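You operate a simulated robot arm through the tools that you are given. There is no shell and no other tool. Be economical: measure what you need, move in short steps, check, and stop when the job is done.

The job below is to be done with a simulated two-armed robot. You get a single attempt, and the scene is never put back.

TASK
Take the blue cloth from the top shelf of the trolley and lay it out flat on the top of the low rack.

Only the result counts: the job must be done as asked and must still hold three seconds after the hand-in. Knocking over, shifting, dropping, spilling or breaking anything else fails it. Flat cloth is picked up by pressing the open fingertips on it (5 to 10 N) and closing them slowly along it; thin cloth reads only 2 to 8 mm in the jaws.

THE ROBOT
Two 7-joint arms with two-finger parallel grippers on one trunk, on a base that drives. Base frame: it is fixed to the floor where the robot stands at the start and does not move with it; the origin is under the middle of the robot, x ahead of it, y to its left, z up; the surface under the hand at the start is at about z = 900. Lengths are in mm, angles in degrees, forces in N, time in s.
The left shoulder is at the start at [70, 133, 1126], the right one opposite. With the tool pointing down near the work surface each hand reaches from about 100 to 640 mm from the robot's upright axis, wherever it stands, measured 20 degrees to its own side. Places, roughly: top of the low rack [800, 1700, 800]. Payload 1.57 kg a hand.
The TCP of each hand is the grasp point between the finger pads, 30 mm short of the fingertips. In the tool frame z runs along the fingers and y along their closing line. The gripper opens to 80 mm. The fingers are 17 mm wide and 12 mm thick; the gripper's body (40 by 82 mm) begins 80 mm behind the TCP.
Orientation is told as [roll, pitch, yaw] about the base's x, y, z axes, in that order, counted from this pose: with the fingers straight down and closing along the base's y, the tool's x points along the base's -x, its y along +y and its z along -z.

THE INTERFACE
- The arms move only by the tool send_rows. It takes "left_moves", "right_moves" or both (then of equal length, played together; a hand with none holds still); each is a list of rows, each a list of 3 entries, a list of its own where there are three numbers: the shift along the tool's x, y, z in mm, then the turn, a rotation vector about the tool's x, y, z in degrees, then the gripper command, from -1 (shut) to 1 (fully open), values between in proportion. In form: [[[dx, dy, dz], [ax, ay, az], fingers], ...]. A call has 1 to 8 rows; each row is the pose to reach, as a shift and turn from the pose commanded when the call began, along the tool's axes at that moment. Each row takes 0.2 s and may step no farther than 50 mm and 8.6 degrees from the row before; otherwise, or with a gripper value out of range, the whole call is refused. Where a pose cannot be reached the arm comes as near as it can. A force on the tool above 40 N (or 10 N above the force at the start of the call, whichever is more), or a blocked arm, ends the call early, and 0.2 s more pass. The fingers move at their own pace (about 153 mm/s each) and stop on an object; they squeeze with about 25 N. The grip force told is the motor's: it shows also when the fingers shut on nothing. Time passes only in rows, and 0.2 s behind the last, so rows that repeat a pose let the fingers close. The reply holds the time, the measured pose of the TCP, the force on the tool along the base axes, the opening and the grip force, in the units named above and with some noise, with the torque about the TCP (base axes, N m) and any sound that the robot's microphone picked up, and new pictures: "show" is both (left out), scene, wrist or none (wrist: the cameras of the hands that moved).
- Cameras (640 x 400 px; columns grow to the right, rows downward): "scene" is now at [129.3, -14.3, 1341.3]; the picture's right is [-0.18, -0.98, 0.00], its down [-0.69, 0.13, -0.71] and it looks along [0.70, -0.13, -0.70] (base axes); focal length 257 px, centre (320, 200). "left" rides on the left gripper at [72, 7, -122] in its tool frame; the picture's right is [-0.09, 1.00, 0.00], its down [-0.84, -0.08, -0.54] and it looks along [-0.54, -0.05, 0.84] (tool axes); focal length 238 px, centre (320, 200). "right" rides on the right gripper at [72, -7, -122] in its tool frame; the picture's right is [0.09, 1.00, 0.00], its down [-0.84, 0.08, -0.54] and it looks along [-0.54, 0.05, 0.84] (tool axes); focal length 238 px, centre (320, 200).
- raise_lower(by): slides the trunk up (or, below 0, down) by that many mm; the arms and the scene camera ride with it, the base frame stays. It gives what a move gives, with no picture.
- drive_base(legs): drives the robot by 1 to 6 legs, each [ahead, left, turn to the left] in mm, mm and degrees, along the robot's own axes; the way and the turn of a leg run together, so that a leg with both is an arc; at most 1500 mm and 180 degrees a leg. The arms and the cameras ride along, it lands a little off, and it stops where it bumps. It gives what a move gives, and a new picture of the scene camera.
- aim_head(pan, tilt): turns the head with the scene camera to pan (to the left, within 86 degrees either way) and tilt (down, from -29 to 69), counted from straight ahead of the robot. It gives what a move gives, and a new picture of the scene camera.
- pixel_to_xyz(camera, pixels): for up to 12 pixels [column, row] of the newest picture of that camera ("zoom" is the newest enlarged one), the place [x, y, z] in the base frame of the surface seen there, good to about 2 mm. The clock stands still meanwhile.
- close_up(camera, box): a new picture of the part [left, top, right, bottom] of that camera's present view, enlarged. The clock stands still meanwhile.
- hand_in(): hands the job in; it is judged then, once.

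Go step by step. Measure first, check grasps and placings, and put right what went wrong. The budget is 80 turns and 260 pictures, counting those below and the enlarged ones. Unless the task says otherwise, let go and move clear before handing in, and close with one line.

The tools are called after "Call:" as name(argument=value, ...) on one line, values as JSON. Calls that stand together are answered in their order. send_rows: Moves the arms, as the interface text tells. Its arguments: {"type":"object","properties":{"left_moves":{"type":"array"},"right_moves":{"type":"array"},"show":{"type":"string","enum":["both","scene","wrist","none"]}},"required":[]} The other tools are called the same way: raise_lower (by) slides the trunk up or down; drive_base (legs) drives the base; aim_head (pan, tilt) turns the head that bears the scene camera; pixel_to_xyz (camera, pixels) gives the place of the surface under pixels of a picture; close_up (camera, box) takes an enlarged picture of a part of a camera's view; hand_in () hands the job in.

At the start:

```text
clock: 0.0
left_tcp_pos: [463.4, 37.5, 1140.6]
left_tool_rot: [0.0, 0.1, 0.0]
left_ft_force: [-0.6, -0.1, -0.1]
left_torque: [-0.03, 0.0, 0.01]
left_width: 80.0
left_gripper_force: 0.0
right_tcp_pos: [442.7, -307.2, 1079.6]
right_tool_rot: [0.0, 0.0, -0.1]
right_ft_force: [1.0, 0.0, -0.3]
right_torque: [0.0, 0.0, 0.0]
right_width: 80.0
right_gripper_force: 0.0
trunk travel left (down, up): [-700.0, 240.0]
robot x, y, heading: [-1.1, 1.2, 0.1]
head pan, tilt: [-10.3, 44.6]
```

scene: 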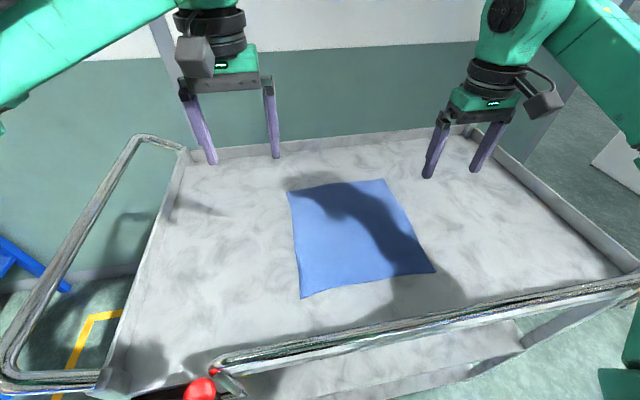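
right: 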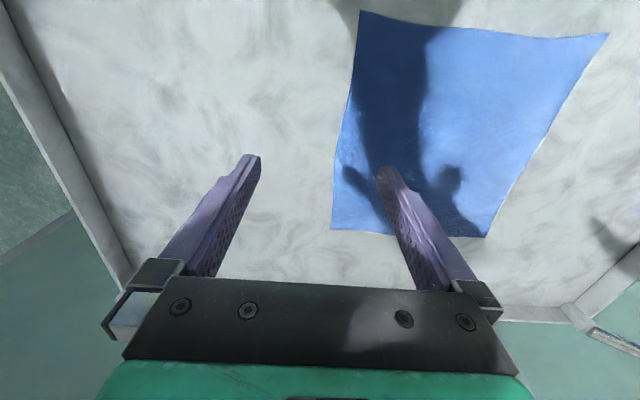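
left: 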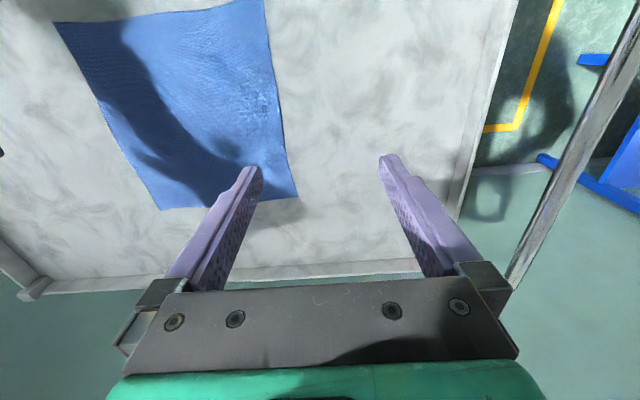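

The blue cloth lies on the trolley with corners near scene pixels (288,191), (383,179), (435,271), (301,298). I measure these and the trolley edges.

Call:
pixel_to_xyz(camera="scene", pixels=[[289, 193], [382, 181], [432, 270], [302, 296], [360, 230], [250, 250], [185, 150], [470, 130], [400, 325], [150, 300], [640, 280], [200, 390]])

Call:
aim_head(pan=65, tilt=25)

```text
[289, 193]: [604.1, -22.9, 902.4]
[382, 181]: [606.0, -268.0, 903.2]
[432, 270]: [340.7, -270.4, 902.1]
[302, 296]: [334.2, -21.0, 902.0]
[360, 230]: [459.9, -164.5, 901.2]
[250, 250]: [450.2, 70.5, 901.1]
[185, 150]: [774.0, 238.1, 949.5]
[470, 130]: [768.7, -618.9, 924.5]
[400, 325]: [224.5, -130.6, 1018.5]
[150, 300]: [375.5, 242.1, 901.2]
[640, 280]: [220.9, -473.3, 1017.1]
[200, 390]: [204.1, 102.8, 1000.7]
```

```text
clock: 1.5
left_tcp_pos: [463.4, 37.8, 1140.1]
left_tool_rot: [0.0, 0.0, 0.0]
left_ft_force: [0.9, 0.2, 0.1]
left_torque: [-0.03, -0.01, 0.01]
left_width: 80.0
left_gripper_force: 0.1
right_tcp_pos: [443.2, -306.8, 1081.1]
right_tool_rot: [0.0, 0.0, 0.0]
right_ft_force: [0.0, -0.2, 0.4]
right_torque: [0.0, 0.0, -0.01]
right_width: 79.9
right_gripper_force: 0.0
trunk travel left (down, up): [-700.0, 240.0]
robot x, y, heading: [-1.0, -2.9, -0.2]
head pan, tilt: [65.0, 25.0]
```

scene: 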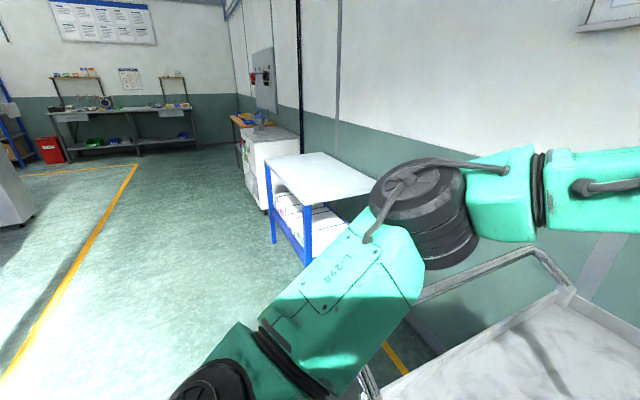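

The low rack with a white top is at (266,160)-(375,190)-(308,205). I measure it.

Call:
pixel_to_xyz(camera="scene", pixels=[[268, 161], [321, 155], [366, 183], [309, 203], [315, 180], [340, 185], [295, 165], [272, 240], [307, 262], [395, 362]])

Call:
close_up(camera="scene", box=[230, 110, 390, 270])

```text
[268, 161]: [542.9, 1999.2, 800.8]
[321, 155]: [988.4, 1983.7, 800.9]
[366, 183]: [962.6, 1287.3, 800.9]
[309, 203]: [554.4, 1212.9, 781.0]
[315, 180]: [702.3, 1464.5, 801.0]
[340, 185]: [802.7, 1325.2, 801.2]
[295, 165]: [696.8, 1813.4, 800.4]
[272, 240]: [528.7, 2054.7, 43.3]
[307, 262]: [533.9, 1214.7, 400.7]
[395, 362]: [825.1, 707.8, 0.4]
```

```text
2.50 times, centred on (310, 190) of scene
```

zoom: 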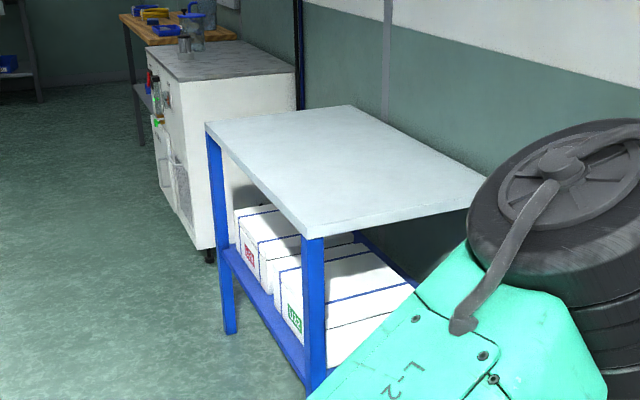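

The rack top spans about x 530–1000, y 1210–2010, z 801, and it is clear. I'll centre the robot on the cloth by moving right 145 mm, with the head aimed back at the trolley first.

Call:
aim_head(pan=0, tilt=55)

Call:
drive_base(legs=[[0, -140, 0]])

```text
clock: 2.8
left_tcp_pos: [464.5, 38.1, 1139.9]
left_tool_rot: [0.0, 0.0, 0.0]
left_ft_force: [-0.4, 0.0, -0.2]
left_torque: [-0.01, -0.02, 0.03]
left_width: 80.2
left_gripper_force: 0.1
right_tcp_pos: [444.3, -307.7, 1079.9]
right_tool_rot: [0.0, 0.0, 0.0]
right_ft_force: [0.0, 0.2, -0.6]
right_torque: [0.03, -0.02, 0.0]
right_width: 79.9
right_gripper_force: 0.0
trunk travel left (down, up): [-700.0, 240.0]
robot x, y, heading: [0.6, -1.1, -0.1]
head pan, tilt: [0.0, 55.0]
```

scene: 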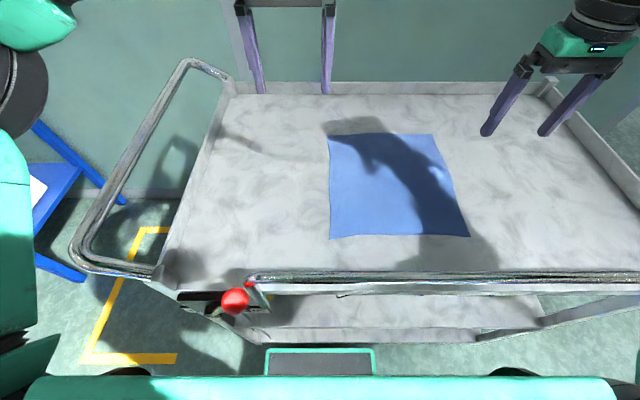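

```text
clock: 4.2
left_tcp_pos: [462.6, -100.2, 1141.0]
left_tool_rot: [0.0, 0.1, 0.0]
left_ft_force: [-0.4, 0.6, 1.0]
left_torque: [0.01, 0.0, -0.01]
left_width: 80.0
left_gripper_force: 0.1
right_tcp_pos: [442.6, -444.6, 1080.5]
right_tool_rot: [-0.2, 0.0, -0.1]
right_ft_force: [-0.5, 0.6, -0.2]
right_torque: [-0.03, 0.04, -0.01]
right_width: 80.0
right_gripper_force: 0.0
trunk travel left (down, up): [-700.0, 240.0]
robot x, y, heading: [-2.1, -140.6, 0.0]
head pan, tilt: [0.0, 55.0]
```

scene: 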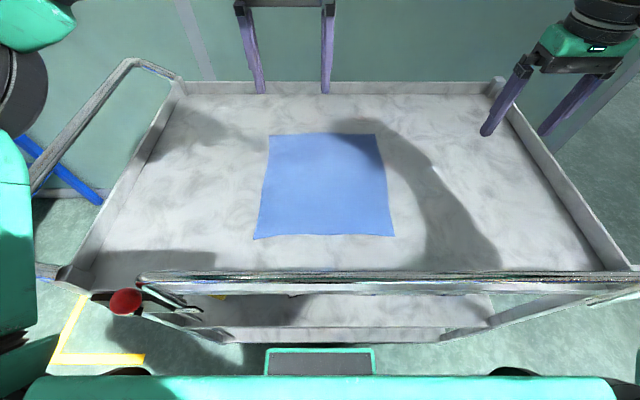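

The cloth is now centred, with near corners at (254,239) and (394,236). I measure those while moving both hands to hover above them.

Call:
pixel_to_xyz(camera="scene", pixels=[[256, 237], [392, 235], [270, 136], [373, 136], [320, 272], [325, 235]])

Call:
send_rows(left_moves=[[[22, 10, 28], [0, 0, 0], 0], [[44, 20, 56], [0, 0, 0], -0.4], [[67, 31, 84], [0, 0, 0], -0.4], [[90, 42, 113], [0, 0, 0], -0.4], [[112, 52, 141], [0, 0, 0], -0.4], [[112, 52, 141], [0, 0, 0], -0.4]], right_moves=[[[18, 40, 16], [0, 0, 0], 0], [[36, 82, 32], [0, 0, 0], -0.4], [[53, 123, 48], [0, 0, 0], -0.4], [[71, 164, 64], [0, 0, 0], -0.4], [[88, 204, 80], [0, 0, 0], -0.4], [[88, 204, 80], [0, 0, 0], -0.4]])

```text
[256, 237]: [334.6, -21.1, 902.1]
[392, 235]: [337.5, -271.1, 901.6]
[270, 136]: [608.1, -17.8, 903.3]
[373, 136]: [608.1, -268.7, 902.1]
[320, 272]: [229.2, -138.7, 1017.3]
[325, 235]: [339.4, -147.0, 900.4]
```

```text
clock: 5.6
left_tcp_pos: [351.8, -51.7, 998.3]
left_tool_rot: [0.0, 0.1, 0.0]
left_ft_force: [0.3, -0.2, 0.0]
left_torque: [0.02, -0.01, 0.02]
left_width: 24.2
left_gripper_force: 0.1
right_tcp_pos: [352.5, -246.6, 999.6]
right_tool_rot: [0.1, -0.1, -0.2]
right_ft_force: [0.2, 0.8, 0.1]
right_torque: [-0.01, -0.01, -0.01]
right_width: 23.9
right_gripper_force: 0.1
trunk travel left (down, up): [-700.0, 240.0]
robot x, y, heading: [-2.1, -140.8, 0.1]
head pan, tilt: [0.0, 55.0]
```

scene: 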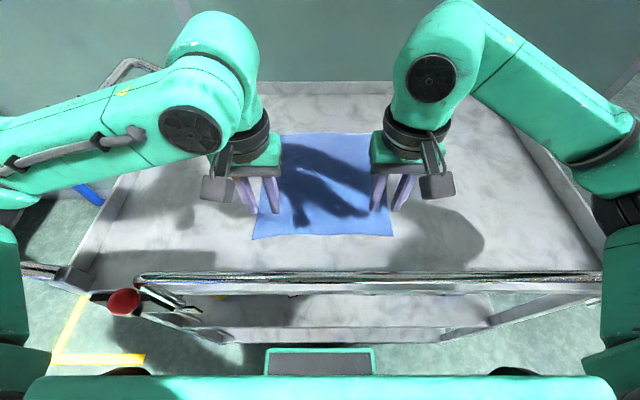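
right: 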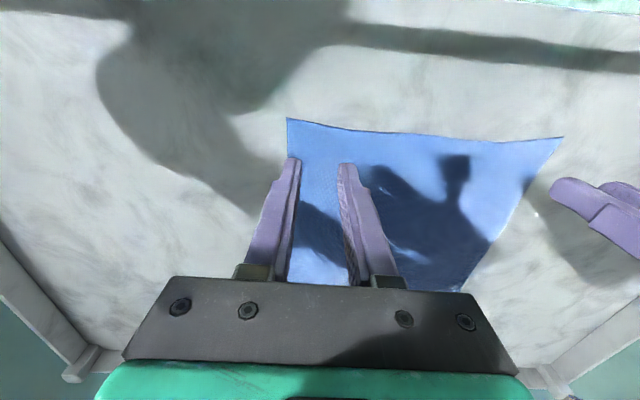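
left: 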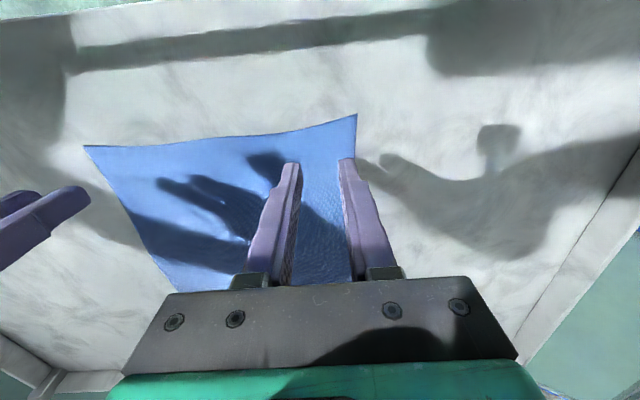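

Both hands hover just inside the near corners. I descend to just above the cloth.

Call:
send_rows(left_moves=[[[0, 0, 35], [0, 0, 0], -0.4], [[0, 1, 58], [0, 0, 0], -0.4], [[0, 1, 62], [0, 0, 0], -0.4], [[0, 1, 62], [0, 0, 0], -0.4]], right_moves=[[[0, 2, 35], [0, 0, 0], -0.4], [[0, 4, 58], [0, 0, 0], -0.4], [[0, 4, 63], [0, 0, 0], -0.4], [[0, 4, 63], [0, 0, 0], -0.4]])

```text
clock: 6.6
left_tcp_pos: [351.7, -48.9, 937.9]
left_tool_rot: [0.0, -0.1, -0.1]
left_ft_force: [0.5, 0.1, -0.9]
left_torque: [0.03, 0.01, 0.01]
left_width: 24.0
left_gripper_force: 0.1
right_tcp_pos: [354.6, -239.0, 937.4]
right_tool_rot: [-0.1, -0.1, -0.1]
right_ft_force: [-0.6, -0.4, -0.2]
right_torque: [0.0, -0.01, -0.02]
right_width: 24.1
right_gripper_force: 0.1
trunk travel left (down, up): [-700.0, 240.0]
robot x, y, heading: [0.1, -140.8, -0.4]
head pan, tilt: [0.0, 55.0]
```

scene: 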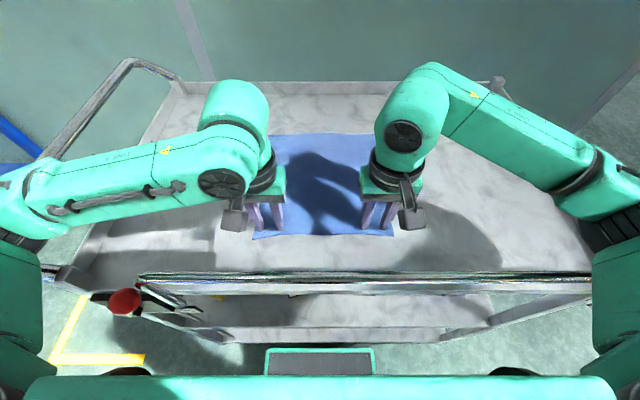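
right: 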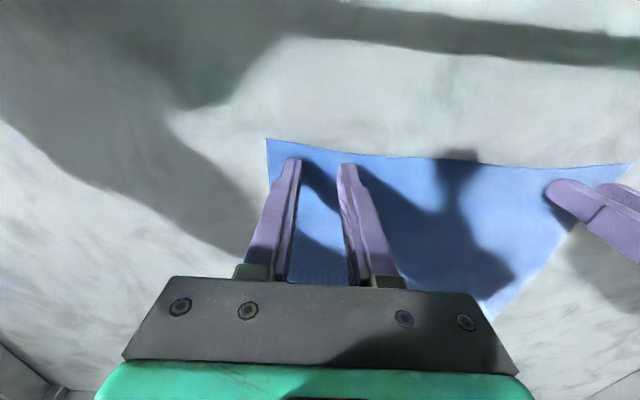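
left: 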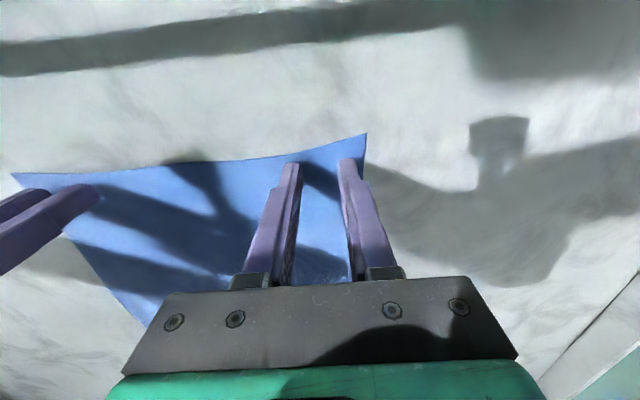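

Both fingertips sit on corner regions, about 6 mm above the cloth. I press down in small steps.

Call:
send_rows(left_moves=[[[2, 0, 4], [0, 0, 0], -0.4], [[2, 0, 7], [0, 0, 0], -0.4], [[2, 0, 7], [0, 0, 0], -0.4]], right_moves=[[[2, -2, 4], [0, 0, 0], -0.4], [[2, -2, 7], [0, 0, 0], -0.4], [[2, -2, 7], [0, 0, 0], -0.4]], show="none")

```text
clock: 7.4
left_tcp_pos: [350.7, -48.6, 930.6]
left_tool_rot: [-0.1, -0.2, 0.0]
left_ft_force: [0.9, -1.1, 5.2]
left_torque: [-0.03, -0.02, -0.02]
left_width: 24.0
left_gripper_force: 0.0
right_tcp_pos: [352.1, -240.9, 932.0]
right_tool_rot: [0.1, -0.1, -0.1]
right_ft_force: [3.2, 0.2, 17.4]
right_torque: [-0.09, -0.04, 0.01]
right_width: 24.1
right_gripper_force: 0.1
trunk travel left (down, up): [-700.0, 240.0]
robot x, y, heading: [1.1, -138.0, -0.2]
head pan, tilt: [0.0, 55.0]
```

Left presses at 5 N and right at 17 N, so I ease the right hand off a little and close slowly.

Call:
send_rows(left_moves=[[[0, 0, 0.3], [0, 0, 0], -0.4], [[0, 0, 0.3], [0, 0, 0], -0.4]], right_moves=[[[0, 0, -1], [0, 0, 0], -0.4], [[0, 0, -1], [0, 0, 0], -0.4]], show="none")

```text
clock: 8.0
left_tcp_pos: [348.9, -49.5, 930.7]
left_tool_rot: [-0.2, -0.1, 0.0]
left_ft_force: [2.8, 0.9, 17.2]
left_torque: [0.13, -0.03, -0.02]
left_width: 24.1
left_gripper_force: 0.2
right_tcp_pos: [351.5, -240.6, 930.6]
right_tool_rot: [0.1, -0.2, -0.1]
right_ft_force: [2.7, -0.2, 11.8]
right_torque: [-0.03, -0.02, 0.01]
right_width: 23.9
right_gripper_force: 0.0
trunk travel left (down, up): [-700.0, 240.0]
robot x, y, heading: [1.3, -141.4, 0.1]
head pan, tilt: [0.0, 55.0]
```

Call:
send_rows(left_moves=[[[0, 0, -0.8], [0, 0, 0], -0.4], [[0, 0, -0.8], [0, 0, 0], -0.4]], right_moves=[[[0, 0, -0.3], [0, 0, 0], -0.4], [[0, 0, -0.3], [0, 0, 0], -0.4]], show="none")

```text
clock: 8.6
left_tcp_pos: [349.3, -49.1, 931.1]
left_tool_rot: [-0.1, -0.1, 0.0]
left_ft_force: [2.1, -0.6, 14.5]
left_torque: [0.03, -0.02, -0.03]
left_width: 24.0
left_gripper_force: 0.0
right_tcp_pos: [350.7, -240.0, 930.8]
right_tool_rot: [0.0, -0.1, -0.1]
right_ft_force: [2.0, 1.8, 12.5]
right_torque: [0.01, -0.03, -0.01]
right_width: 24.1
right_gripper_force: 0.0
trunk travel left (down, up): [-700.0, 240.0]
robot x, y, heading: [-2.2, -138.2, -0.4]
head pan, tilt: [0.0, 55.0]
```

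Forces are 14.5 N and 12.5 N, still slightly high, so I ease up and then close slowly.

Call:
send_rows(left_moves=[[[0, 0, -1.8], [0, 0, 0], -0.4], [[0, 0, -1.8], [0, 0, 0], -0.4]], right_moves=[[[0, 0, -1.3], [0, 0, 0], -0.4], [[0, 0, -1.3], [0, 0, 0], -0.4]], show="none")

```text
clock: 9.2
left_tcp_pos: [347.9, -47.7, 932.6]
left_tool_rot: [0.0, 0.2, -0.1]
left_ft_force: [0.3, 0.4, 0.9]
left_torque: [-0.04, -0.02, 0.05]
left_width: 23.8
left_gripper_force: 0.0
right_tcp_pos: [351.9, -241.0, 932.2]
right_tool_rot: [-0.2, 0.0, -0.2]
right_ft_force: [-0.9, 0.6, 4.3]
right_torque: [0.03, 0.04, 0.03]
right_width: 23.8
right_gripper_force: 0.0
trunk travel left (down, up): [-700.0, 240.0]
robot x, y, heading: [-3.0, -139.9, -0.3]
head pan, tilt: [0.0, 55.0]
```

Now it's slightly too light, at 1 N and 4 N. I press a touch more while closing slowly.

Call:
send_rows(left_moves=[[[0, 0, 1], [0, 0, 0], -0.4], [[0, 0, 1], [0, 0, 0], -0.5], [[0, 0, 1], [0, 0, 0], -0.6], [[0, 0, 1], [0, 0, 0], -0.7], [[0, 0, 1], [0, 0, 0], -0.8], [[0, 0, 1], [0, 0, 0], -0.9], [[0, 0, 1], [0, 0, 0], -1], [[0, 0, 1], [0, 0, 0], -1]], right_moves=[[[0, 0, 0.5], [0, 0, 0], -0.4], [[0, 0, 0.5], [0, 0, 0], -0.5], [[0, 0, 0.5], [0, 0, 0], -0.6], [[0, 0, 0.5], [0, 0, 0], -0.7], [[0, 0, 0.5], [0, 0, 0], -0.8], [[0, 0, 0.5], [0, 0, 0], -0.9], [[0, 0, 0.5], [0, 0, 0], -1], [[0, 0, 0.5], [0, 0, 0], -1]])

```text
clock: 11.0
left_tcp_pos: [348.4, -48.9, 931.1]
left_tool_rot: [0.1, 0.0, 0.0]
left_ft_force: [0.4, 0.1, 4.3]
left_torque: [0.03, 0.03, -0.02]
left_width: 0.0
left_gripper_force: 21.4
right_tcp_pos: [352.7, -241.5, 931.9]
right_tool_rot: [-0.1, 0.1, -0.1]
right_ft_force: [-0.2, 0.6, 1.3]
right_torque: [-0.02, -0.05, 0.0]
right_width: 0.1
right_gripper_force: 21.2
trunk travel left (down, up): [-700.0, 240.0]
robot x, y, heading: [1.0, -142.3, -0.3]
head pan, tilt: [0.0, 55.0]
```

scene: 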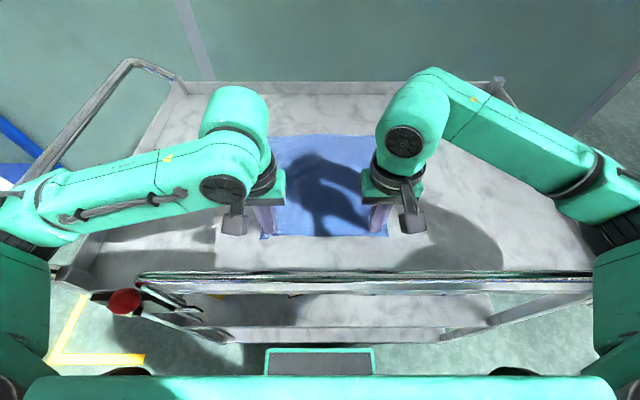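
right: 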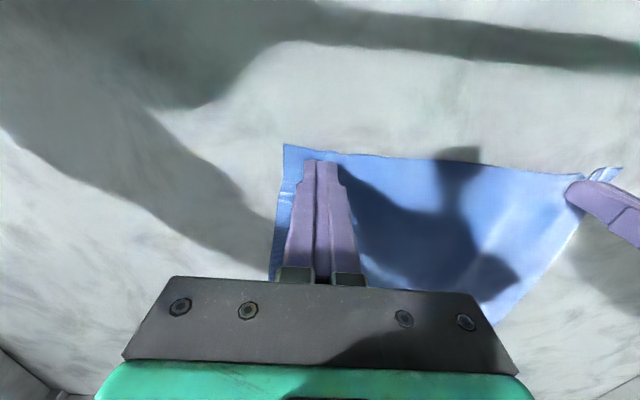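
left: 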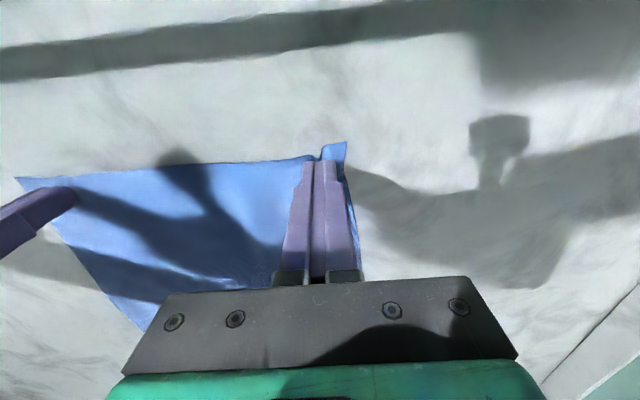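

Both jaws read 0 mm, so the press was too light and they slipped over the cloth. I lift 6 mm, reopen, and look.

Call:
send_rows(left_moves=[[[0, 0, -6], [0, 0, 0], -1], [[0, 0, -6], [0, 0, 0], -0.3], [[0, 0, -6], [0, 0, 0], -0.3]], right_moves=[[[0, 0, -6], [0, 0, 0], -1], [[0, 0, -6], [0, 0, 0], -0.3], [[0, 0, -6], [0, 0, 0], -0.3]], show="wrist")

```text
clock: 11.8
left_tcp_pos: [349.8, -48.3, 938.1]
left_tool_rot: [-0.1, 0.0, 0.0]
left_ft_force: [-0.7, -0.1, 0.5]
left_torque: [0.0, -0.04, 0.03]
left_width: 28.2
left_gripper_force: 0.0
right_tcp_pos: [352.3, -240.6, 937.8]
right_tool_rot: [0.0, 0.0, -0.1]
right_ft_force: [0.4, -0.4, -0.1]
right_torque: [-0.01, 0.0, -0.01]
right_width: 27.9
right_gripper_force: 0.1
trunk travel left (down, up): [-700.0, 240.0]
robot x, y, heading: [1.2, -140.2, -0.1]
head pan, tilt: [0.0, 55.0]
```

right: 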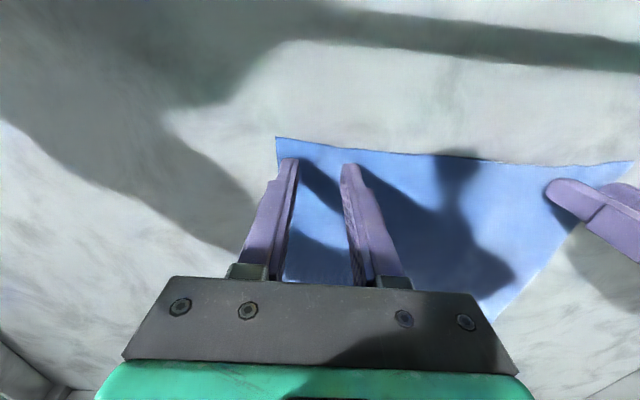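
left: 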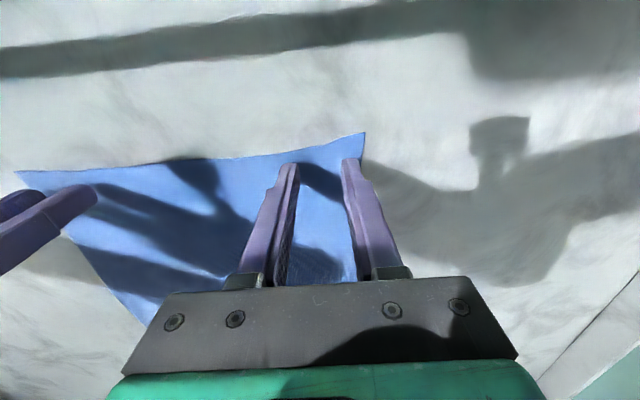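

The cloth flattened again. I shift each hand about 6 mm inward and press harder.

Call:
send_rows(left_moves=[[[0, -6, 0], [0, 0, 0], -0.3], [[0, -6, 5], [0, 0, 0], -0.3], [[0, -6, 7.2], [0, 0, 0], -0.3], [[0, -6, 7.2], [0, 0, 0], -0.3]], right_moves=[[[0, 6, 0], [0, 0, 0], -0.3], [[0, 6, 5], [0, 0, 0], -0.3], [[0, 6, 7.7], [0, 0, 0], -0.3], [[0, 6, 7.7], [0, 0, 0], -0.3]], show="none")

```text
clock: 12.8
left_tcp_pos: [349.5, -54.7, 932.7]
left_tool_rot: [-0.1, -0.1, 0.0]
left_ft_force: [0.3, 0.3, 3.0]
left_torque: [-0.02, 0.03, 0.06]
left_width: 28.0
left_gripper_force: 0.2
right_tcp_pos: [352.6, -235.1, 931.5]
right_tool_rot: [0.1, -0.1, -0.1]
right_ft_force: [2.6, 0.8, 13.3]
right_torque: [0.01, -0.01, 0.03]
right_width: 28.1
right_gripper_force: 0.1
trunk travel left (down, up): [-700.0, 240.0]
robot x, y, heading: [-1.2, -137.5, -0.4]
head pan, tilt: [0.0, 55.0]
```

Call:
send_rows(left_moves=[[[0, 0, 1], [0, 0, 0], -0.3], [[0, 0, 1], [0, 0, 0], -0.3]], right_moves=[[[0, 0, -0.7], [0, 0, 0], -0.3], [[0, 0, -0.7], [0, 0, 0], -0.3]], show="none")

```text
clock: 13.4
left_tcp_pos: [349.1, -53.8, 932.3]
left_tool_rot: [-0.1, -0.1, -0.1]
left_ft_force: [1.1, 2.7, 14.2]
left_torque: [0.11, 0.07, -0.01]
left_width: 28.2
left_gripper_force: 0.1
right_tcp_pos: [350.8, -234.8, 933.1]
right_tool_rot: [0.0, 0.0, -0.1]
right_ft_force: [2.0, -1.2, 2.5]
right_torque: [-0.01, 0.01, 0.03]
right_width: 28.0
right_gripper_force: 0.1
trunk travel left (down, up): [-700.0, 240.0]
robot x, y, heading: [-0.2, -137.7, 0.0]
head pan, tilt: [0.0, 55.0]
```

Stiffness is about 12 N/mm, so I trim both hands by half a millimetre to reach about 8–9 N.

Call:
send_rows(left_moves=[[[0, 0, -0.4], [0, 0, 0], -0.3], [[0, 0, -0.4], [0, 0, 0], -0.3]], right_moves=[[[0, 0, 0.5], [0, 0, 0], -0.3], [[0, 0, 0.5], [0, 0, 0], -0.3]], show="none")

```text
clock: 14.0
left_tcp_pos: [348.7, -55.3, 931.5]
left_tool_rot: [0.0, -0.1, 0.0]
left_ft_force: [1.6, 1.1, 15.5]
left_torque: [0.06, 0.02, -0.02]
left_width: 27.9
left_gripper_force: 0.1
right_tcp_pos: [350.6, -234.3, 932.7]
right_tool_rot: [0.1, -0.1, 0.0]
right_ft_force: [-1.2, -0.3, 5.5]
right_torque: [0.0, 0.06, -0.01]
right_width: 28.2
right_gripper_force: 0.0
trunk travel left (down, up): [-700.0, 240.0]
robot x, y, heading: [2.7, -139.5, 0.1]
head pan, tilt: [0.0, 55.0]
```

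Call:
send_rows(left_moves=[[[0, 0, -0.6], [0, 0, 0], -0.3], [[0, 0, -0.6], [0, 0, 0], -0.3]], right_moves=[[[0, 0, 0.3], [0, 0, 0], -0.3], [[0, 0, 0.3], [0, 0, 0], -0.3]], show="none")

```text
clock: 14.6
left_tcp_pos: [349.3, -54.2, 931.7]
left_tool_rot: [0.0, 0.0, -0.2]
left_ft_force: [1.0, -0.8, 6.1]
left_torque: [-0.02, -0.02, 0.01]
left_width: 28.2
left_gripper_force: 0.1
right_tcp_pos: [351.7, -234.2, 931.6]
right_tool_rot: [0.0, -0.1, -0.1]
right_ft_force: [-2.1, 0.3, 11.0]
right_torque: [0.0, 0.09, 0.01]
right_width: 27.9
right_gripper_force: 0.0
trunk travel left (down, up): [-700.0, 240.0]
robot x, y, heading: [-1.3, -139.0, -0.2]
head pan, tilt: [0.0, 55.0]
```

Forces are now 6 N and 11 N. I close slowly.

Call:
send_rows(left_moves=[[[0, 0, 0.2], [0, 0, 0], -0.4], [[0, 0, 0.2], [0, 0, 0], -0.5], [[0, 0, 0.2], [0, 0, 0], -0.6], [[0, 0, 0.2], [0, 0, 0], -0.7], [[0, 0, 0.2], [0, 0, 0], -0.8], [[0, 0, 0.2], [0, 0, 0], -0.9], [[0, 0, 0.2], [0, 0, 0], -1], [[0, 0, 0.2], [0, 0, 0], -1]], right_moves=[[[0, 0, -0.2], [0, 0, 0], -0.4], [[0, 0, -0.2], [0, 0, 0], -0.5], [[0, 0, -0.2], [0, 0, 0], -0.6], [[0, 0, -0.2], [0, 0, 0], -0.7], [[0, 0, -0.2], [0, 0, 0], -0.8], [[0, 0, -0.2], [0, 0, 0], -0.9], [[0, 0, -0.2], [0, 0, 0], -1], [[0, 0, -0.2], [0, 0, 0], -1]], show="wrist")

```text
clock: 16.4
left_tcp_pos: [348.5, -53.6, 932.6]
left_tool_rot: [0.0, -0.1, 0.0]
left_ft_force: [-0.1, 0.2, 9.2]
left_torque: [0.01, 0.02, 0.02]
left_width: 0.0
left_gripper_force: 21.0
right_tcp_pos: [351.5, -235.9, 930.6]
right_tool_rot: [-0.1, -0.1, -0.1]
right_ft_force: [0.3, 0.8, 13.3]
right_torque: [0.03, 0.05, 0.01]
right_width: 2.2
right_gripper_force: 23.4
trunk travel left (down, up): [-700.0, 240.0]
robot x, y, heading: [0.9, -141.1, -0.3]
head pan, tilt: [0.0, 55.0]
```

right: 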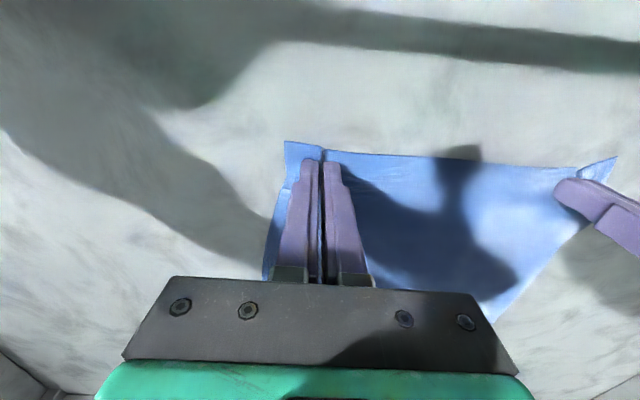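
left: 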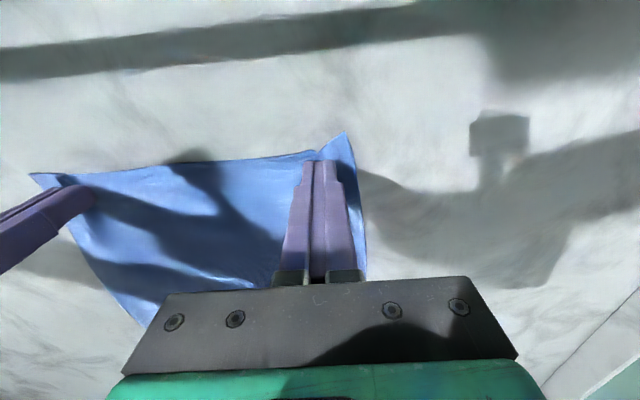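

The right hand now holds cloth at 2.2 mm, while the left slipped at 0 mm. I retry the left with a firmer press.

Call:
send_rows(left_moves=[[[0, 0, -6], [0, 0, 0], -1], [[0, 0, -6], [0, 0, 0], -0.3], [[0, -2, -6], [0, 0, 0], -0.3], [[0, -2, -1], [0, 0, 0], -0.3], [[0, -2, 0.2], [0, 0, 0], -0.3], [[0, -2, 0.2], [0, 0, 0], -0.3]], show="wrist")

```text
clock: 17.8
left_tcp_pos: [347.7, -56.6, 931.3]
left_tool_rot: [0.0, -0.3, -0.1]
left_ft_force: [0.2, 0.7, 8.0]
left_torque: [0.11, 0.02, 0.0]
left_width: 28.0
left_gripper_force: 0.1
right_tcp_pos: [351.6, -235.9, 931.5]
right_tool_rot: [0.0, -0.1, 0.0]
right_ft_force: [1.4, -0.3, 14.3]
right_torque: [-0.05, 0.0, 0.06]
right_width: 2.4
right_gripper_force: 24.2
trunk travel left (down, up): [-700.0, 240.0]
robot x, y, heading: [-2.9, -140.2, -0.2]
head pan, tilt: [0.0, 55.0]
```

left: 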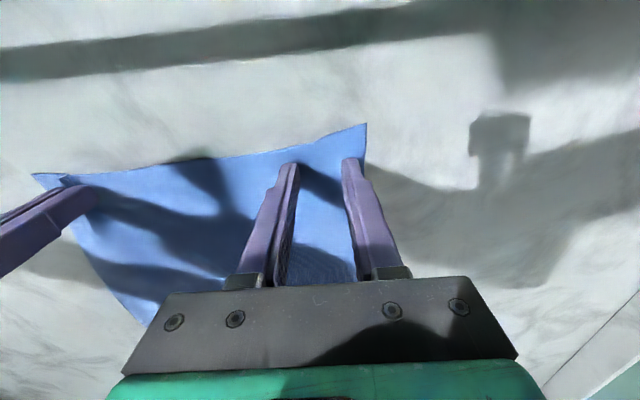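

The left outer finger is at the very edge of the cloth. I lift, shift 7 mm inward and press again.

Call:
send_rows(left_moves=[[[0, 0, -5], [0, 0, 0], -0.3], [[2, -7, -5], [0, 0, 0], -0.3], [[2, -7, -1], [0, 0, 0], -0.3], [[2, -7, 0.2], [0, 0, 0], -0.3], [[2, -7, 0.2], [0, 0, 0], -0.3]], show="wrist")

```text
clock: 19.0
left_tcp_pos: [346.6, -64.3, 930.7]
left_tool_rot: [-0.1, -0.3, -0.2]
left_ft_force: [-1.0, -0.9, 7.8]
left_torque: [-0.03, 0.13, 0.02]
left_width: 28.4
left_gripper_force: 0.1
right_tcp_pos: [350.4, -236.4, 932.2]
right_tool_rot: [-0.1, -0.2, -0.1]
right_ft_force: [1.0, 0.2, 15.0]
right_torque: [-0.03, -0.03, 0.04]
right_width: 1.8
right_gripper_force: 23.4
trunk travel left (down, up): [-700.0, 240.0]
robot x, y, heading: [-1.4, -139.6, -0.1]
head pan, tilt: [0.0, 55.0]
```

left: 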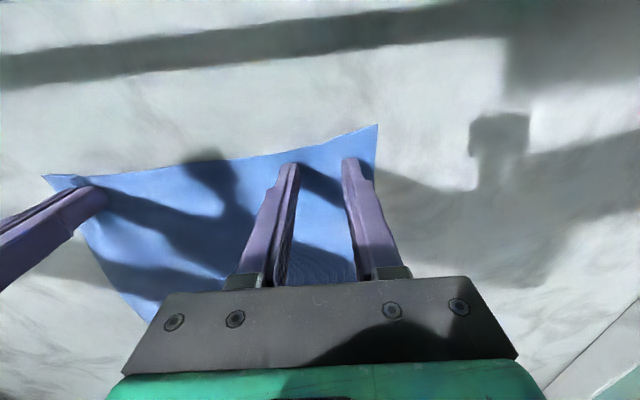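

The left press is even at 8 N and well inside the edge. I close it slowly.

Call:
send_rows(left_moves=[[[0, 0, 0.2], [0, 0, 0], -0.4], [[0, 0, 0.3], [0, 0, 0], -0.5], [[0, 0, 0.3], [0, 0, 0], -0.6], [[0, 0, 0.3], [0, 0, 0], -0.7], [[0, 0, 0.3], [0, 0, 0], -0.8], [[0, 0, 0.3], [0, 0, 0], -0.9], [[0, 0, 0.3], [0, 0, 0], -1], [[0, 0, 0.3], [0, 0, 0], -1]], show="wrist")

```text
clock: 20.8
left_tcp_pos: [346.1, -64.3, 932.1]
left_tool_rot: [-0.1, -0.1, -0.1]
left_ft_force: [1.5, -8.8, 22.6]
left_torque: [-0.23, 0.08, 0.06]
left_width: 2.2
left_gripper_force: 23.4
right_tcp_pos: [350.3, -235.9, 933.0]
right_tool_rot: [0.0, -0.1, -0.1]
right_ft_force: [-0.4, 7.4, 8.5]
right_torque: [0.22, 0.01, 0.06]
right_width: 2.0
right_gripper_force: 24.4
trunk travel left (down, up): [-700.0, 240.0]
robot x, y, heading: [4.0, -142.0, -0.0]
head pan, tilt: [0.0, 55.0]
```

left: 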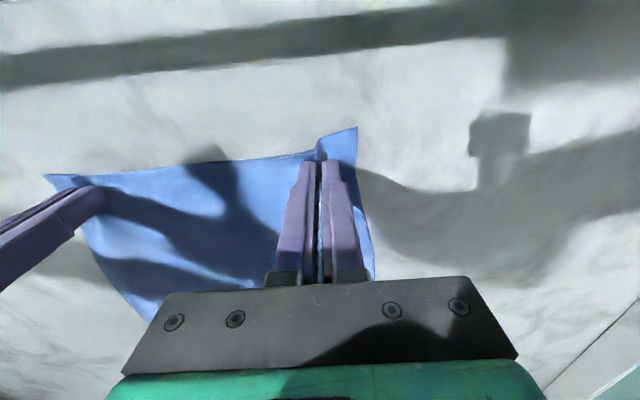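

Both hands now hold the cloth (2.2 and 2.0 mm), with about 8 N of lateral tension. I ease them together by 2 mm each and lift.

Call:
send_rows(left_moves=[[[0, -2, -5], [0, 0, 0], -1], [[0, -2, -20], [0, 0, 0], -1], [[0, -2, -50], [0, 0, 0], -1], [[0, -2, -90], [0, 0, 0], -1], [[0, -2, -130], [0, 0, 0], -1], [[0, -2, -170], [0, 0, 0], -1], [[0, -2, -210], [0, 0, 0], -1], [[0, -2, -230], [0, 0, 0], -1]], right_moves=[[[0, 2, -5], [0, 0, 0], -1], [[0, 2, -20], [0, 0, 0], -1], [[0, 2, -50], [0, 0, 0], -1], [[0, 2, -90], [0, 0, 0], -1], [[0, 2, -130], [0, 0, 0], -1], [[0, 2, -170], [0, 0, 0], -1], [[0, 2, -210], [0, 0, 0], -1], [[0, 2, -230], [0, 0, 0], -1]])

```text
clock: 22.6
left_tcp_pos: [346.3, -65.0, 1162.4]
left_tool_rot: [0.0, 0.0, -0.1]
left_ft_force: [0.5, -1.7, -0.5]
left_torque: [-0.01, -0.01, 0.02]
left_width: 2.2
left_gripper_force: 23.6
right_tcp_pos: [351.3, -232.6, 1159.2]
right_tool_rot: [0.0, 0.0, -0.1]
right_ft_force: [0.0, 0.9, -0.2]
right_torque: [0.02, 0.01, 0.02]
right_width: 2.2
right_gripper_force: 24.1
trunk travel left (down, up): [-700.0, 240.0]
robot x, y, heading: [2.6, -139.3, -0.1]
head pan, tilt: [0.0, 55.0]
```

scene: 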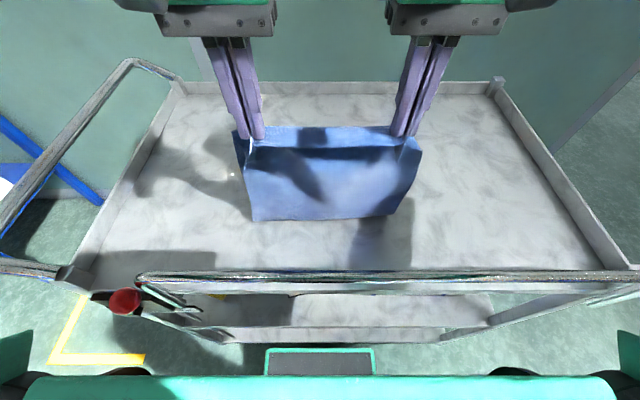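
right: 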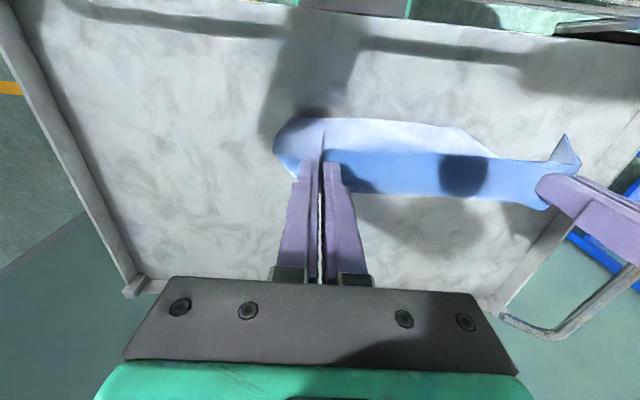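
left: 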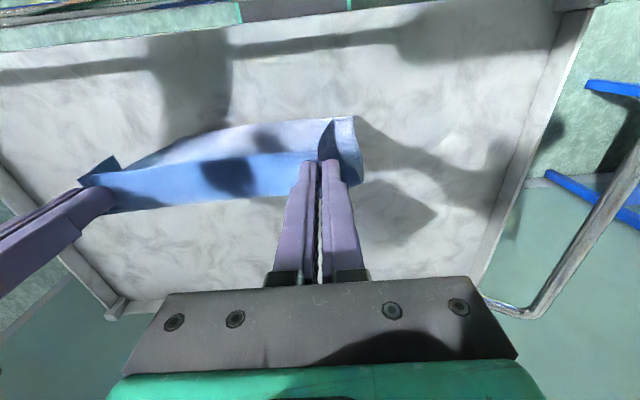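

The cloth has lifted and is hanging. I take a closer look at its shape.

Call:
close_up(camera="scene", box=[200, 100, 456, 260])

Call:
pixel_to_xyz(camera="scene", pixels=[[320, 130], [320, 145], [320, 152], [320, 170], [320, 190], [320, 212], [240, 135], [412, 150], [256, 217], [400, 208], [250, 160]])

```text
2.50 times, centred on (328, 180) of scene
```

zoom: 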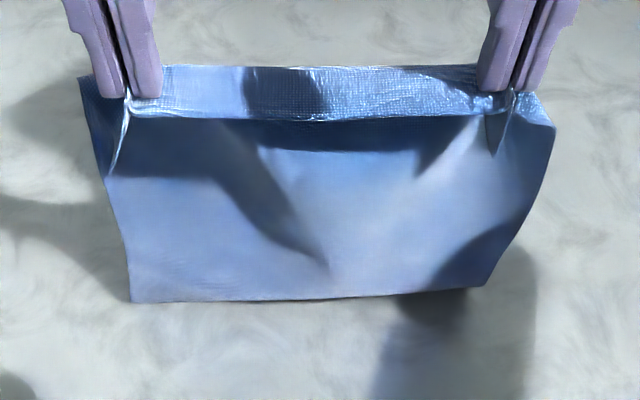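

```text
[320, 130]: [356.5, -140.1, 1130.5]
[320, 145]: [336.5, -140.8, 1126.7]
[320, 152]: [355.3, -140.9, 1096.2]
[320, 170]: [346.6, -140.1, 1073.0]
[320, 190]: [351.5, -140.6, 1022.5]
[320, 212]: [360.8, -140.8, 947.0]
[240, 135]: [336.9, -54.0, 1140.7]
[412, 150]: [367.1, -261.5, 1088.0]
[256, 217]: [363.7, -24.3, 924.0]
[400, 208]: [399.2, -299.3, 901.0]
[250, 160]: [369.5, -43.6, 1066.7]
```

The cloth hangs cleanly from both hands with the bottom edge near z ≈ 910 and a small flap at the grip. I raise the trunk fully to clear the handle, and measure the robot's own front pixels.

Call:
raise_lower(by=235)

Call:
pixel_to_xyz(camera="scene", pixels=[[320, 362], [320, 350], [320, 385], [150, 385], [500, 385], [110, 375]])

Call:
aim_head(pan=0, tilt=60)

```text
clock: 25.0
left_tcp_pos: [346.2, -65.0, 1393.7]
left_tool_rot: [0.0, 0.0, 0.0]
left_ft_force: [0.0, -1.6, 0.3]
left_torque: [0.0, 0.01, -0.02]
left_width: 2.4
left_gripper_force: 23.7
right_tcp_pos: [353.2, -233.8, 1393.1]
right_tool_rot: [0.0, 0.1, 0.0]
right_ft_force: [0.4, 1.1, 0.1]
right_torque: [0.0, -0.02, 0.0]
right_width: 2.0
right_gripper_force: 23.5
trunk travel left (down, up): [-935.0, 5.0]
robot x, y, heading: [-0.7, -141.5, -0.4]
head pan, tilt: [0.0, 55.0]
```

```text
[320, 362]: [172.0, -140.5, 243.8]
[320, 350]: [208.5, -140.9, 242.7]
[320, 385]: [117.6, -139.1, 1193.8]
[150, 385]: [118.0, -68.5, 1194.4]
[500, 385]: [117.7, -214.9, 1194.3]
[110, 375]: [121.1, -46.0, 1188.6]
```

```text
clock: 25.7
left_tcp_pos: [346.8, -65.7, 1394.1]
left_tool_rot: [-0.1, 0.0, 0.0]
left_ft_force: [-0.8, -2.1, 0.4]
left_torque: [-0.05, 0.0, 0.0]
left_width: 2.2
left_gripper_force: 23.5
right_tcp_pos: [352.6, -233.3, 1394.1]
right_tool_rot: [0.0, 0.0, -0.1]
right_ft_force: [-0.2, 1.3, -0.8]
right_torque: [0.03, -0.02, 0.04]
right_width: 2.5
right_gripper_force: 23.2
trunk travel left (down, up): [-935.0, 5.0]
robot x, y, heading: [-0.1, -141.2, -0.1]
head pan, tilt: [0.0, 60.0]
```

scene: 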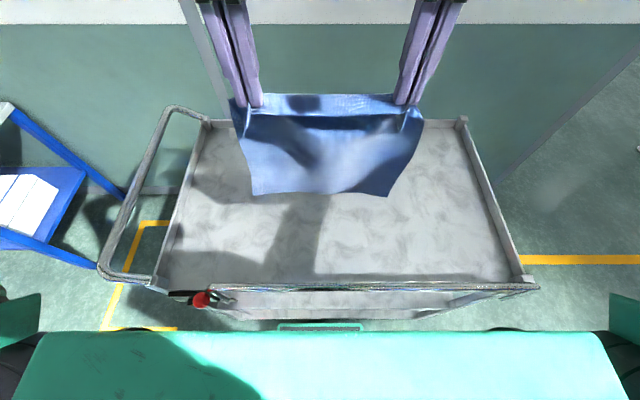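

The cloth is held clear above the trolley. I back off 400 mm, then strafe left to the rack in several legs.

Call:
drive_base(legs=[[-400, 0, 0], [0, 900, 0], [0, 840, 0]])

```text
clock: 36.7
left_tcp_pos: [-71.3, 1677.7, 1394.2]
left_tool_rot: [0.1, 0.0, -0.1]
left_ft_force: [-0.8, -1.9, -0.4]
left_torque: [0.0, 0.0, 0.0]
left_width: 2.3
left_gripper_force: 23.6
right_tcp_pos: [-65.8, 1510.1, 1392.9]
right_tool_rot: [0.2, 0.0, -0.1]
right_ft_force: [0.0, 0.5, 0.3]
right_torque: [0.06, 0.02, -0.01]
right_width: 2.2
right_gripper_force: 23.6
trunk travel left (down, up): [-935.0, 5.0]
robot x, y, heading: [-418.5, 1606.7, 0.1]
head pan, tilt: [0.0, 60.0]
```

scene: 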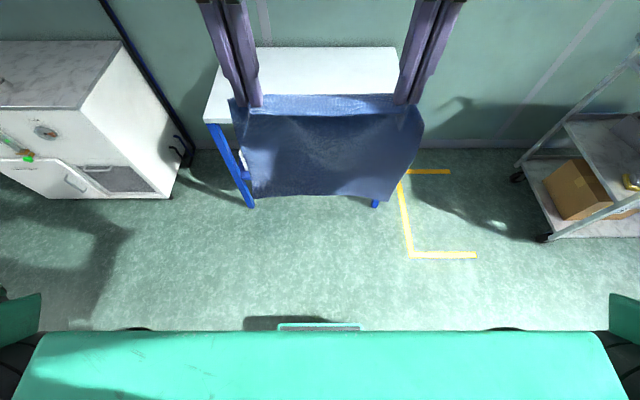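

The rack is straight ahead with the top free. I drive 600 mm ahead, then measure.

Call:
drive_base(legs=[[600, 0, 0]])

```text
clock: 40.1
left_tcp_pos: [539.2, 1672.7, 1395.5]
left_tool_rot: [0.1, -0.1, -0.6]
left_ft_force: [-0.5, -0.5, 0.2]
left_torque: [-0.04, 0.01, -0.03]
left_width: 2.1
left_gripper_force: 23.4
right_tcp_pos: [542.6, 1503.9, 1394.0]
right_tool_rot: [0.1, -0.1, -0.6]
right_ft_force: [-0.4, 0.2, 0.0]
right_torque: [0.04, 0.0, 0.02]
right_width: 2.1
right_gripper_force: 23.3
trunk travel left (down, up): [-935.0, 5.0]
robot x, y, heading: [193.8, 1599.2, -0.6]
head pan, tilt: [0.0, 60.0]
```

scene: 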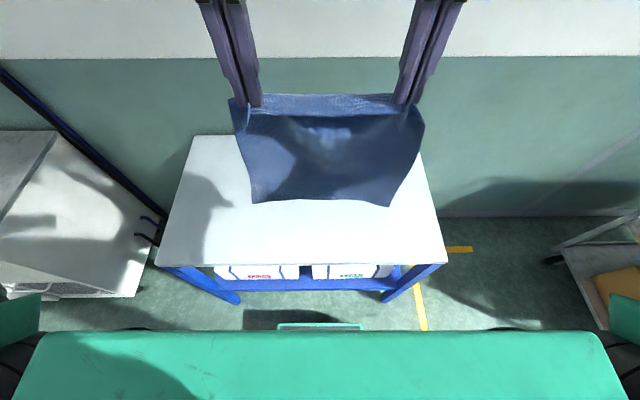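

The rack top occupies (157,264)–(193,136)–(415,140)–(447,262) in the picture. I measure edges, leg feet, and the cloth bottom.

Call:
pixel_to_xyz(camera="scene", pixels=[[160, 262], [442, 258], [300, 262], [195, 138], [420, 160], [238, 302], [385, 300], [320, 325], [254, 202], [388, 204], [320, 200], [138, 295]])

```text
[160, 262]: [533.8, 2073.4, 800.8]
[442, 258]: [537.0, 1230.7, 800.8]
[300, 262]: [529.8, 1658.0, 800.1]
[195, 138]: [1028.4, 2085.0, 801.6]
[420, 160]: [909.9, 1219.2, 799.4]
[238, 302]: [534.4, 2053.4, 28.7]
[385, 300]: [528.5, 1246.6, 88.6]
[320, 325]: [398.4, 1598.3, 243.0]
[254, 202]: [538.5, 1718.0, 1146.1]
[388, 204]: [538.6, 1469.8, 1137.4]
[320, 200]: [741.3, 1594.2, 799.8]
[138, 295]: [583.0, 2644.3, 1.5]
```

The rack top is x 530–1035, y 1215–2085, and my base front is at x ≈ 400. I drive another 60 mm, then reach the hands forward 235 mm.

Call:
drive_base(legs=[[60, 0, 0.6]])

Call:
send_rows(left_moves=[[[-35, 0, 0], [0, 0, 0], -1], [[-70, 0, 0], [0, 0, 0], -1], [[-105, 0, 0], [0, 0, 0], -1], [[-140, 0, 0], [0, 0, 0], -1], [[-175, 0, 0], [0, 0, 0], -1], [[-210, 0, 0], [0, 0, 0], -1], [[-235, 0, 0], [0, 0, 0], -1], [[-235, 0, 0], [0, 0, 0], -1]], right_moves=[[[-35, 0, 0], [0, 0, 0], -1], [[-70, 0, 0], [0, 0, 0], -1], [[-105, 0, 0], [0, 0, 0], -1], [[-140, 0, 0], [0, 0, 0], -1], [[-175, 0, 0], [0, 0, 0], -1], [[-210, 0, 0], [0, 0, 0], -1], [[-235, 0, 0], [0, 0, 0], -1], [[-235, 0, 0], [0, 0, 0], -1]], show="scene")

```text
clock: 41.1
left_tcp_pos: [585.6, 1675.5, 1399.2]
left_tool_rot: [-0.1, -0.6, 0.0]
left_ft_force: [-1.7, -1.2, -0.1]
left_torque: [-0.01, -0.08, -0.05]
left_width: 2.2
left_gripper_force: 23.5
right_tcp_pos: [591.0, 1507.4, 1396.8]
right_tool_rot: [0.0, -0.6, 0.0]
right_ft_force: [-1.0, 1.4, -0.3]
right_torque: [0.03, -0.12, 0.01]
right_width: 2.3
right_gripper_force: 24.0
trunk travel left (down, up): [-935.0, 5.0]
robot x, y, heading: [248.0, 1598.3, 0.2]
head pan, tilt: [0.0, 60.0]
```

scene: 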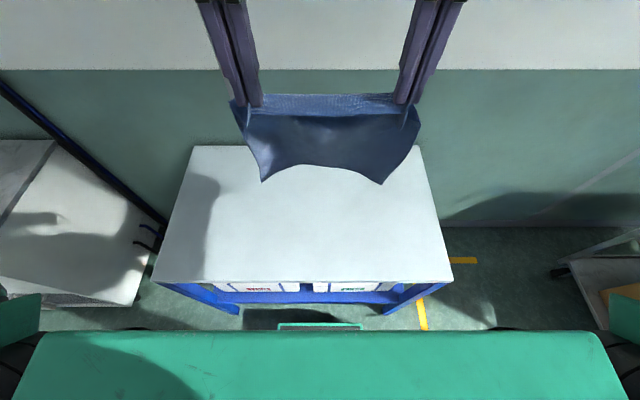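

```text
clock: 42.9
left_tcp_pos: [804.0, 1686.4, 1389.8]
left_tool_rot: [-0.3, 0.1, -0.3]
left_ft_force: [-0.1, -22.2, -1.8]
left_torque: [-0.72, -0.01, 0.02]
left_width: 2.4
left_gripper_force: 24.0
left hand out of reach, approached as far as the arm can: row 6, 7, 8
right_tcp_pos: [800.8, 1509.3, 1375.5]
right_tool_rot: [0.2, 0.1, 0.3]
right_ft_force: [1.9, 21.8, 1.2]
right_torque: [0.67, 0.0, 0.03]
right_width: 2.9
right_gripper_force: 23.7
right hand out of reach, approached as far as the arm can: row 6, 7, 8
trunk travel left (down, up): [-935.0, 5.0]
robot x, y, heading: [250.1, 1600.3, 0.1]
head pan, tilt: [0.0, 60.0]
```

scene: 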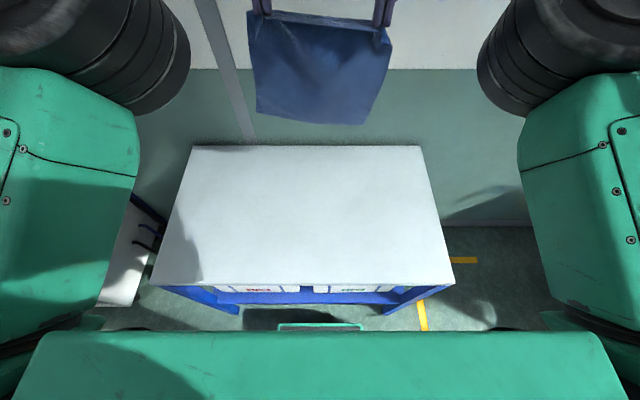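

The arms hit their reach limit, which spread the hands and put 22 N of tension on the cloth. I pull back 50 mm at once.

Call:
send_rows(left_moves=[[[30, 0, 0], [0, 0, 0], -1], [[60, 0, 0], [0, 0, 0], -1], [[60, 0, 0], [0, 0, 0], -1]], right_moves=[[[30, 0, 0], [0, 0, 0], -1], [[60, 0, 0], [0, 0, 0], -1], [[60, 0, 0], [0, 0, 0], -1]], show="scene")

```text
clock: 43.5
left_tcp_pos: [798.5, 1679.3, 1390.0]
left_tool_rot: [-0.8, 0.2, -1.3]
left_ft_force: [-7.8, -21.9, -1.6]
left_torque: [-0.71, 0.27, 0.01]
left_width: 2.3
left_gripper_force: 24.2
left hand out of reach, approached as far as the arm can: row 1, 2, 3
right_tcp_pos: [737.9, 1510.3, 1376.4]
right_tool_rot: [0.8, -0.6, 0.7]
right_ft_force: [7.9, 23.1, 1.3]
right_torque: [0.69, -0.24, -0.02]
right_width: 2.1
right_gripper_force: 24.1
trunk travel left (down, up): [-935.0, 5.0]
robot x, y, heading: [250.7, 1603.8, 0.0]
head pan, tilt: [0.0, 60.0]
stopped in row 3 (left hand): the force on the tool passed its limit at 41 N (the readings are from after the stop); the commanded pose is now the measured one
```

scene: 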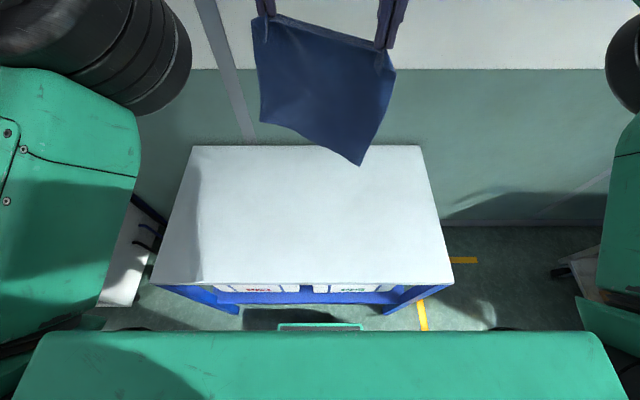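

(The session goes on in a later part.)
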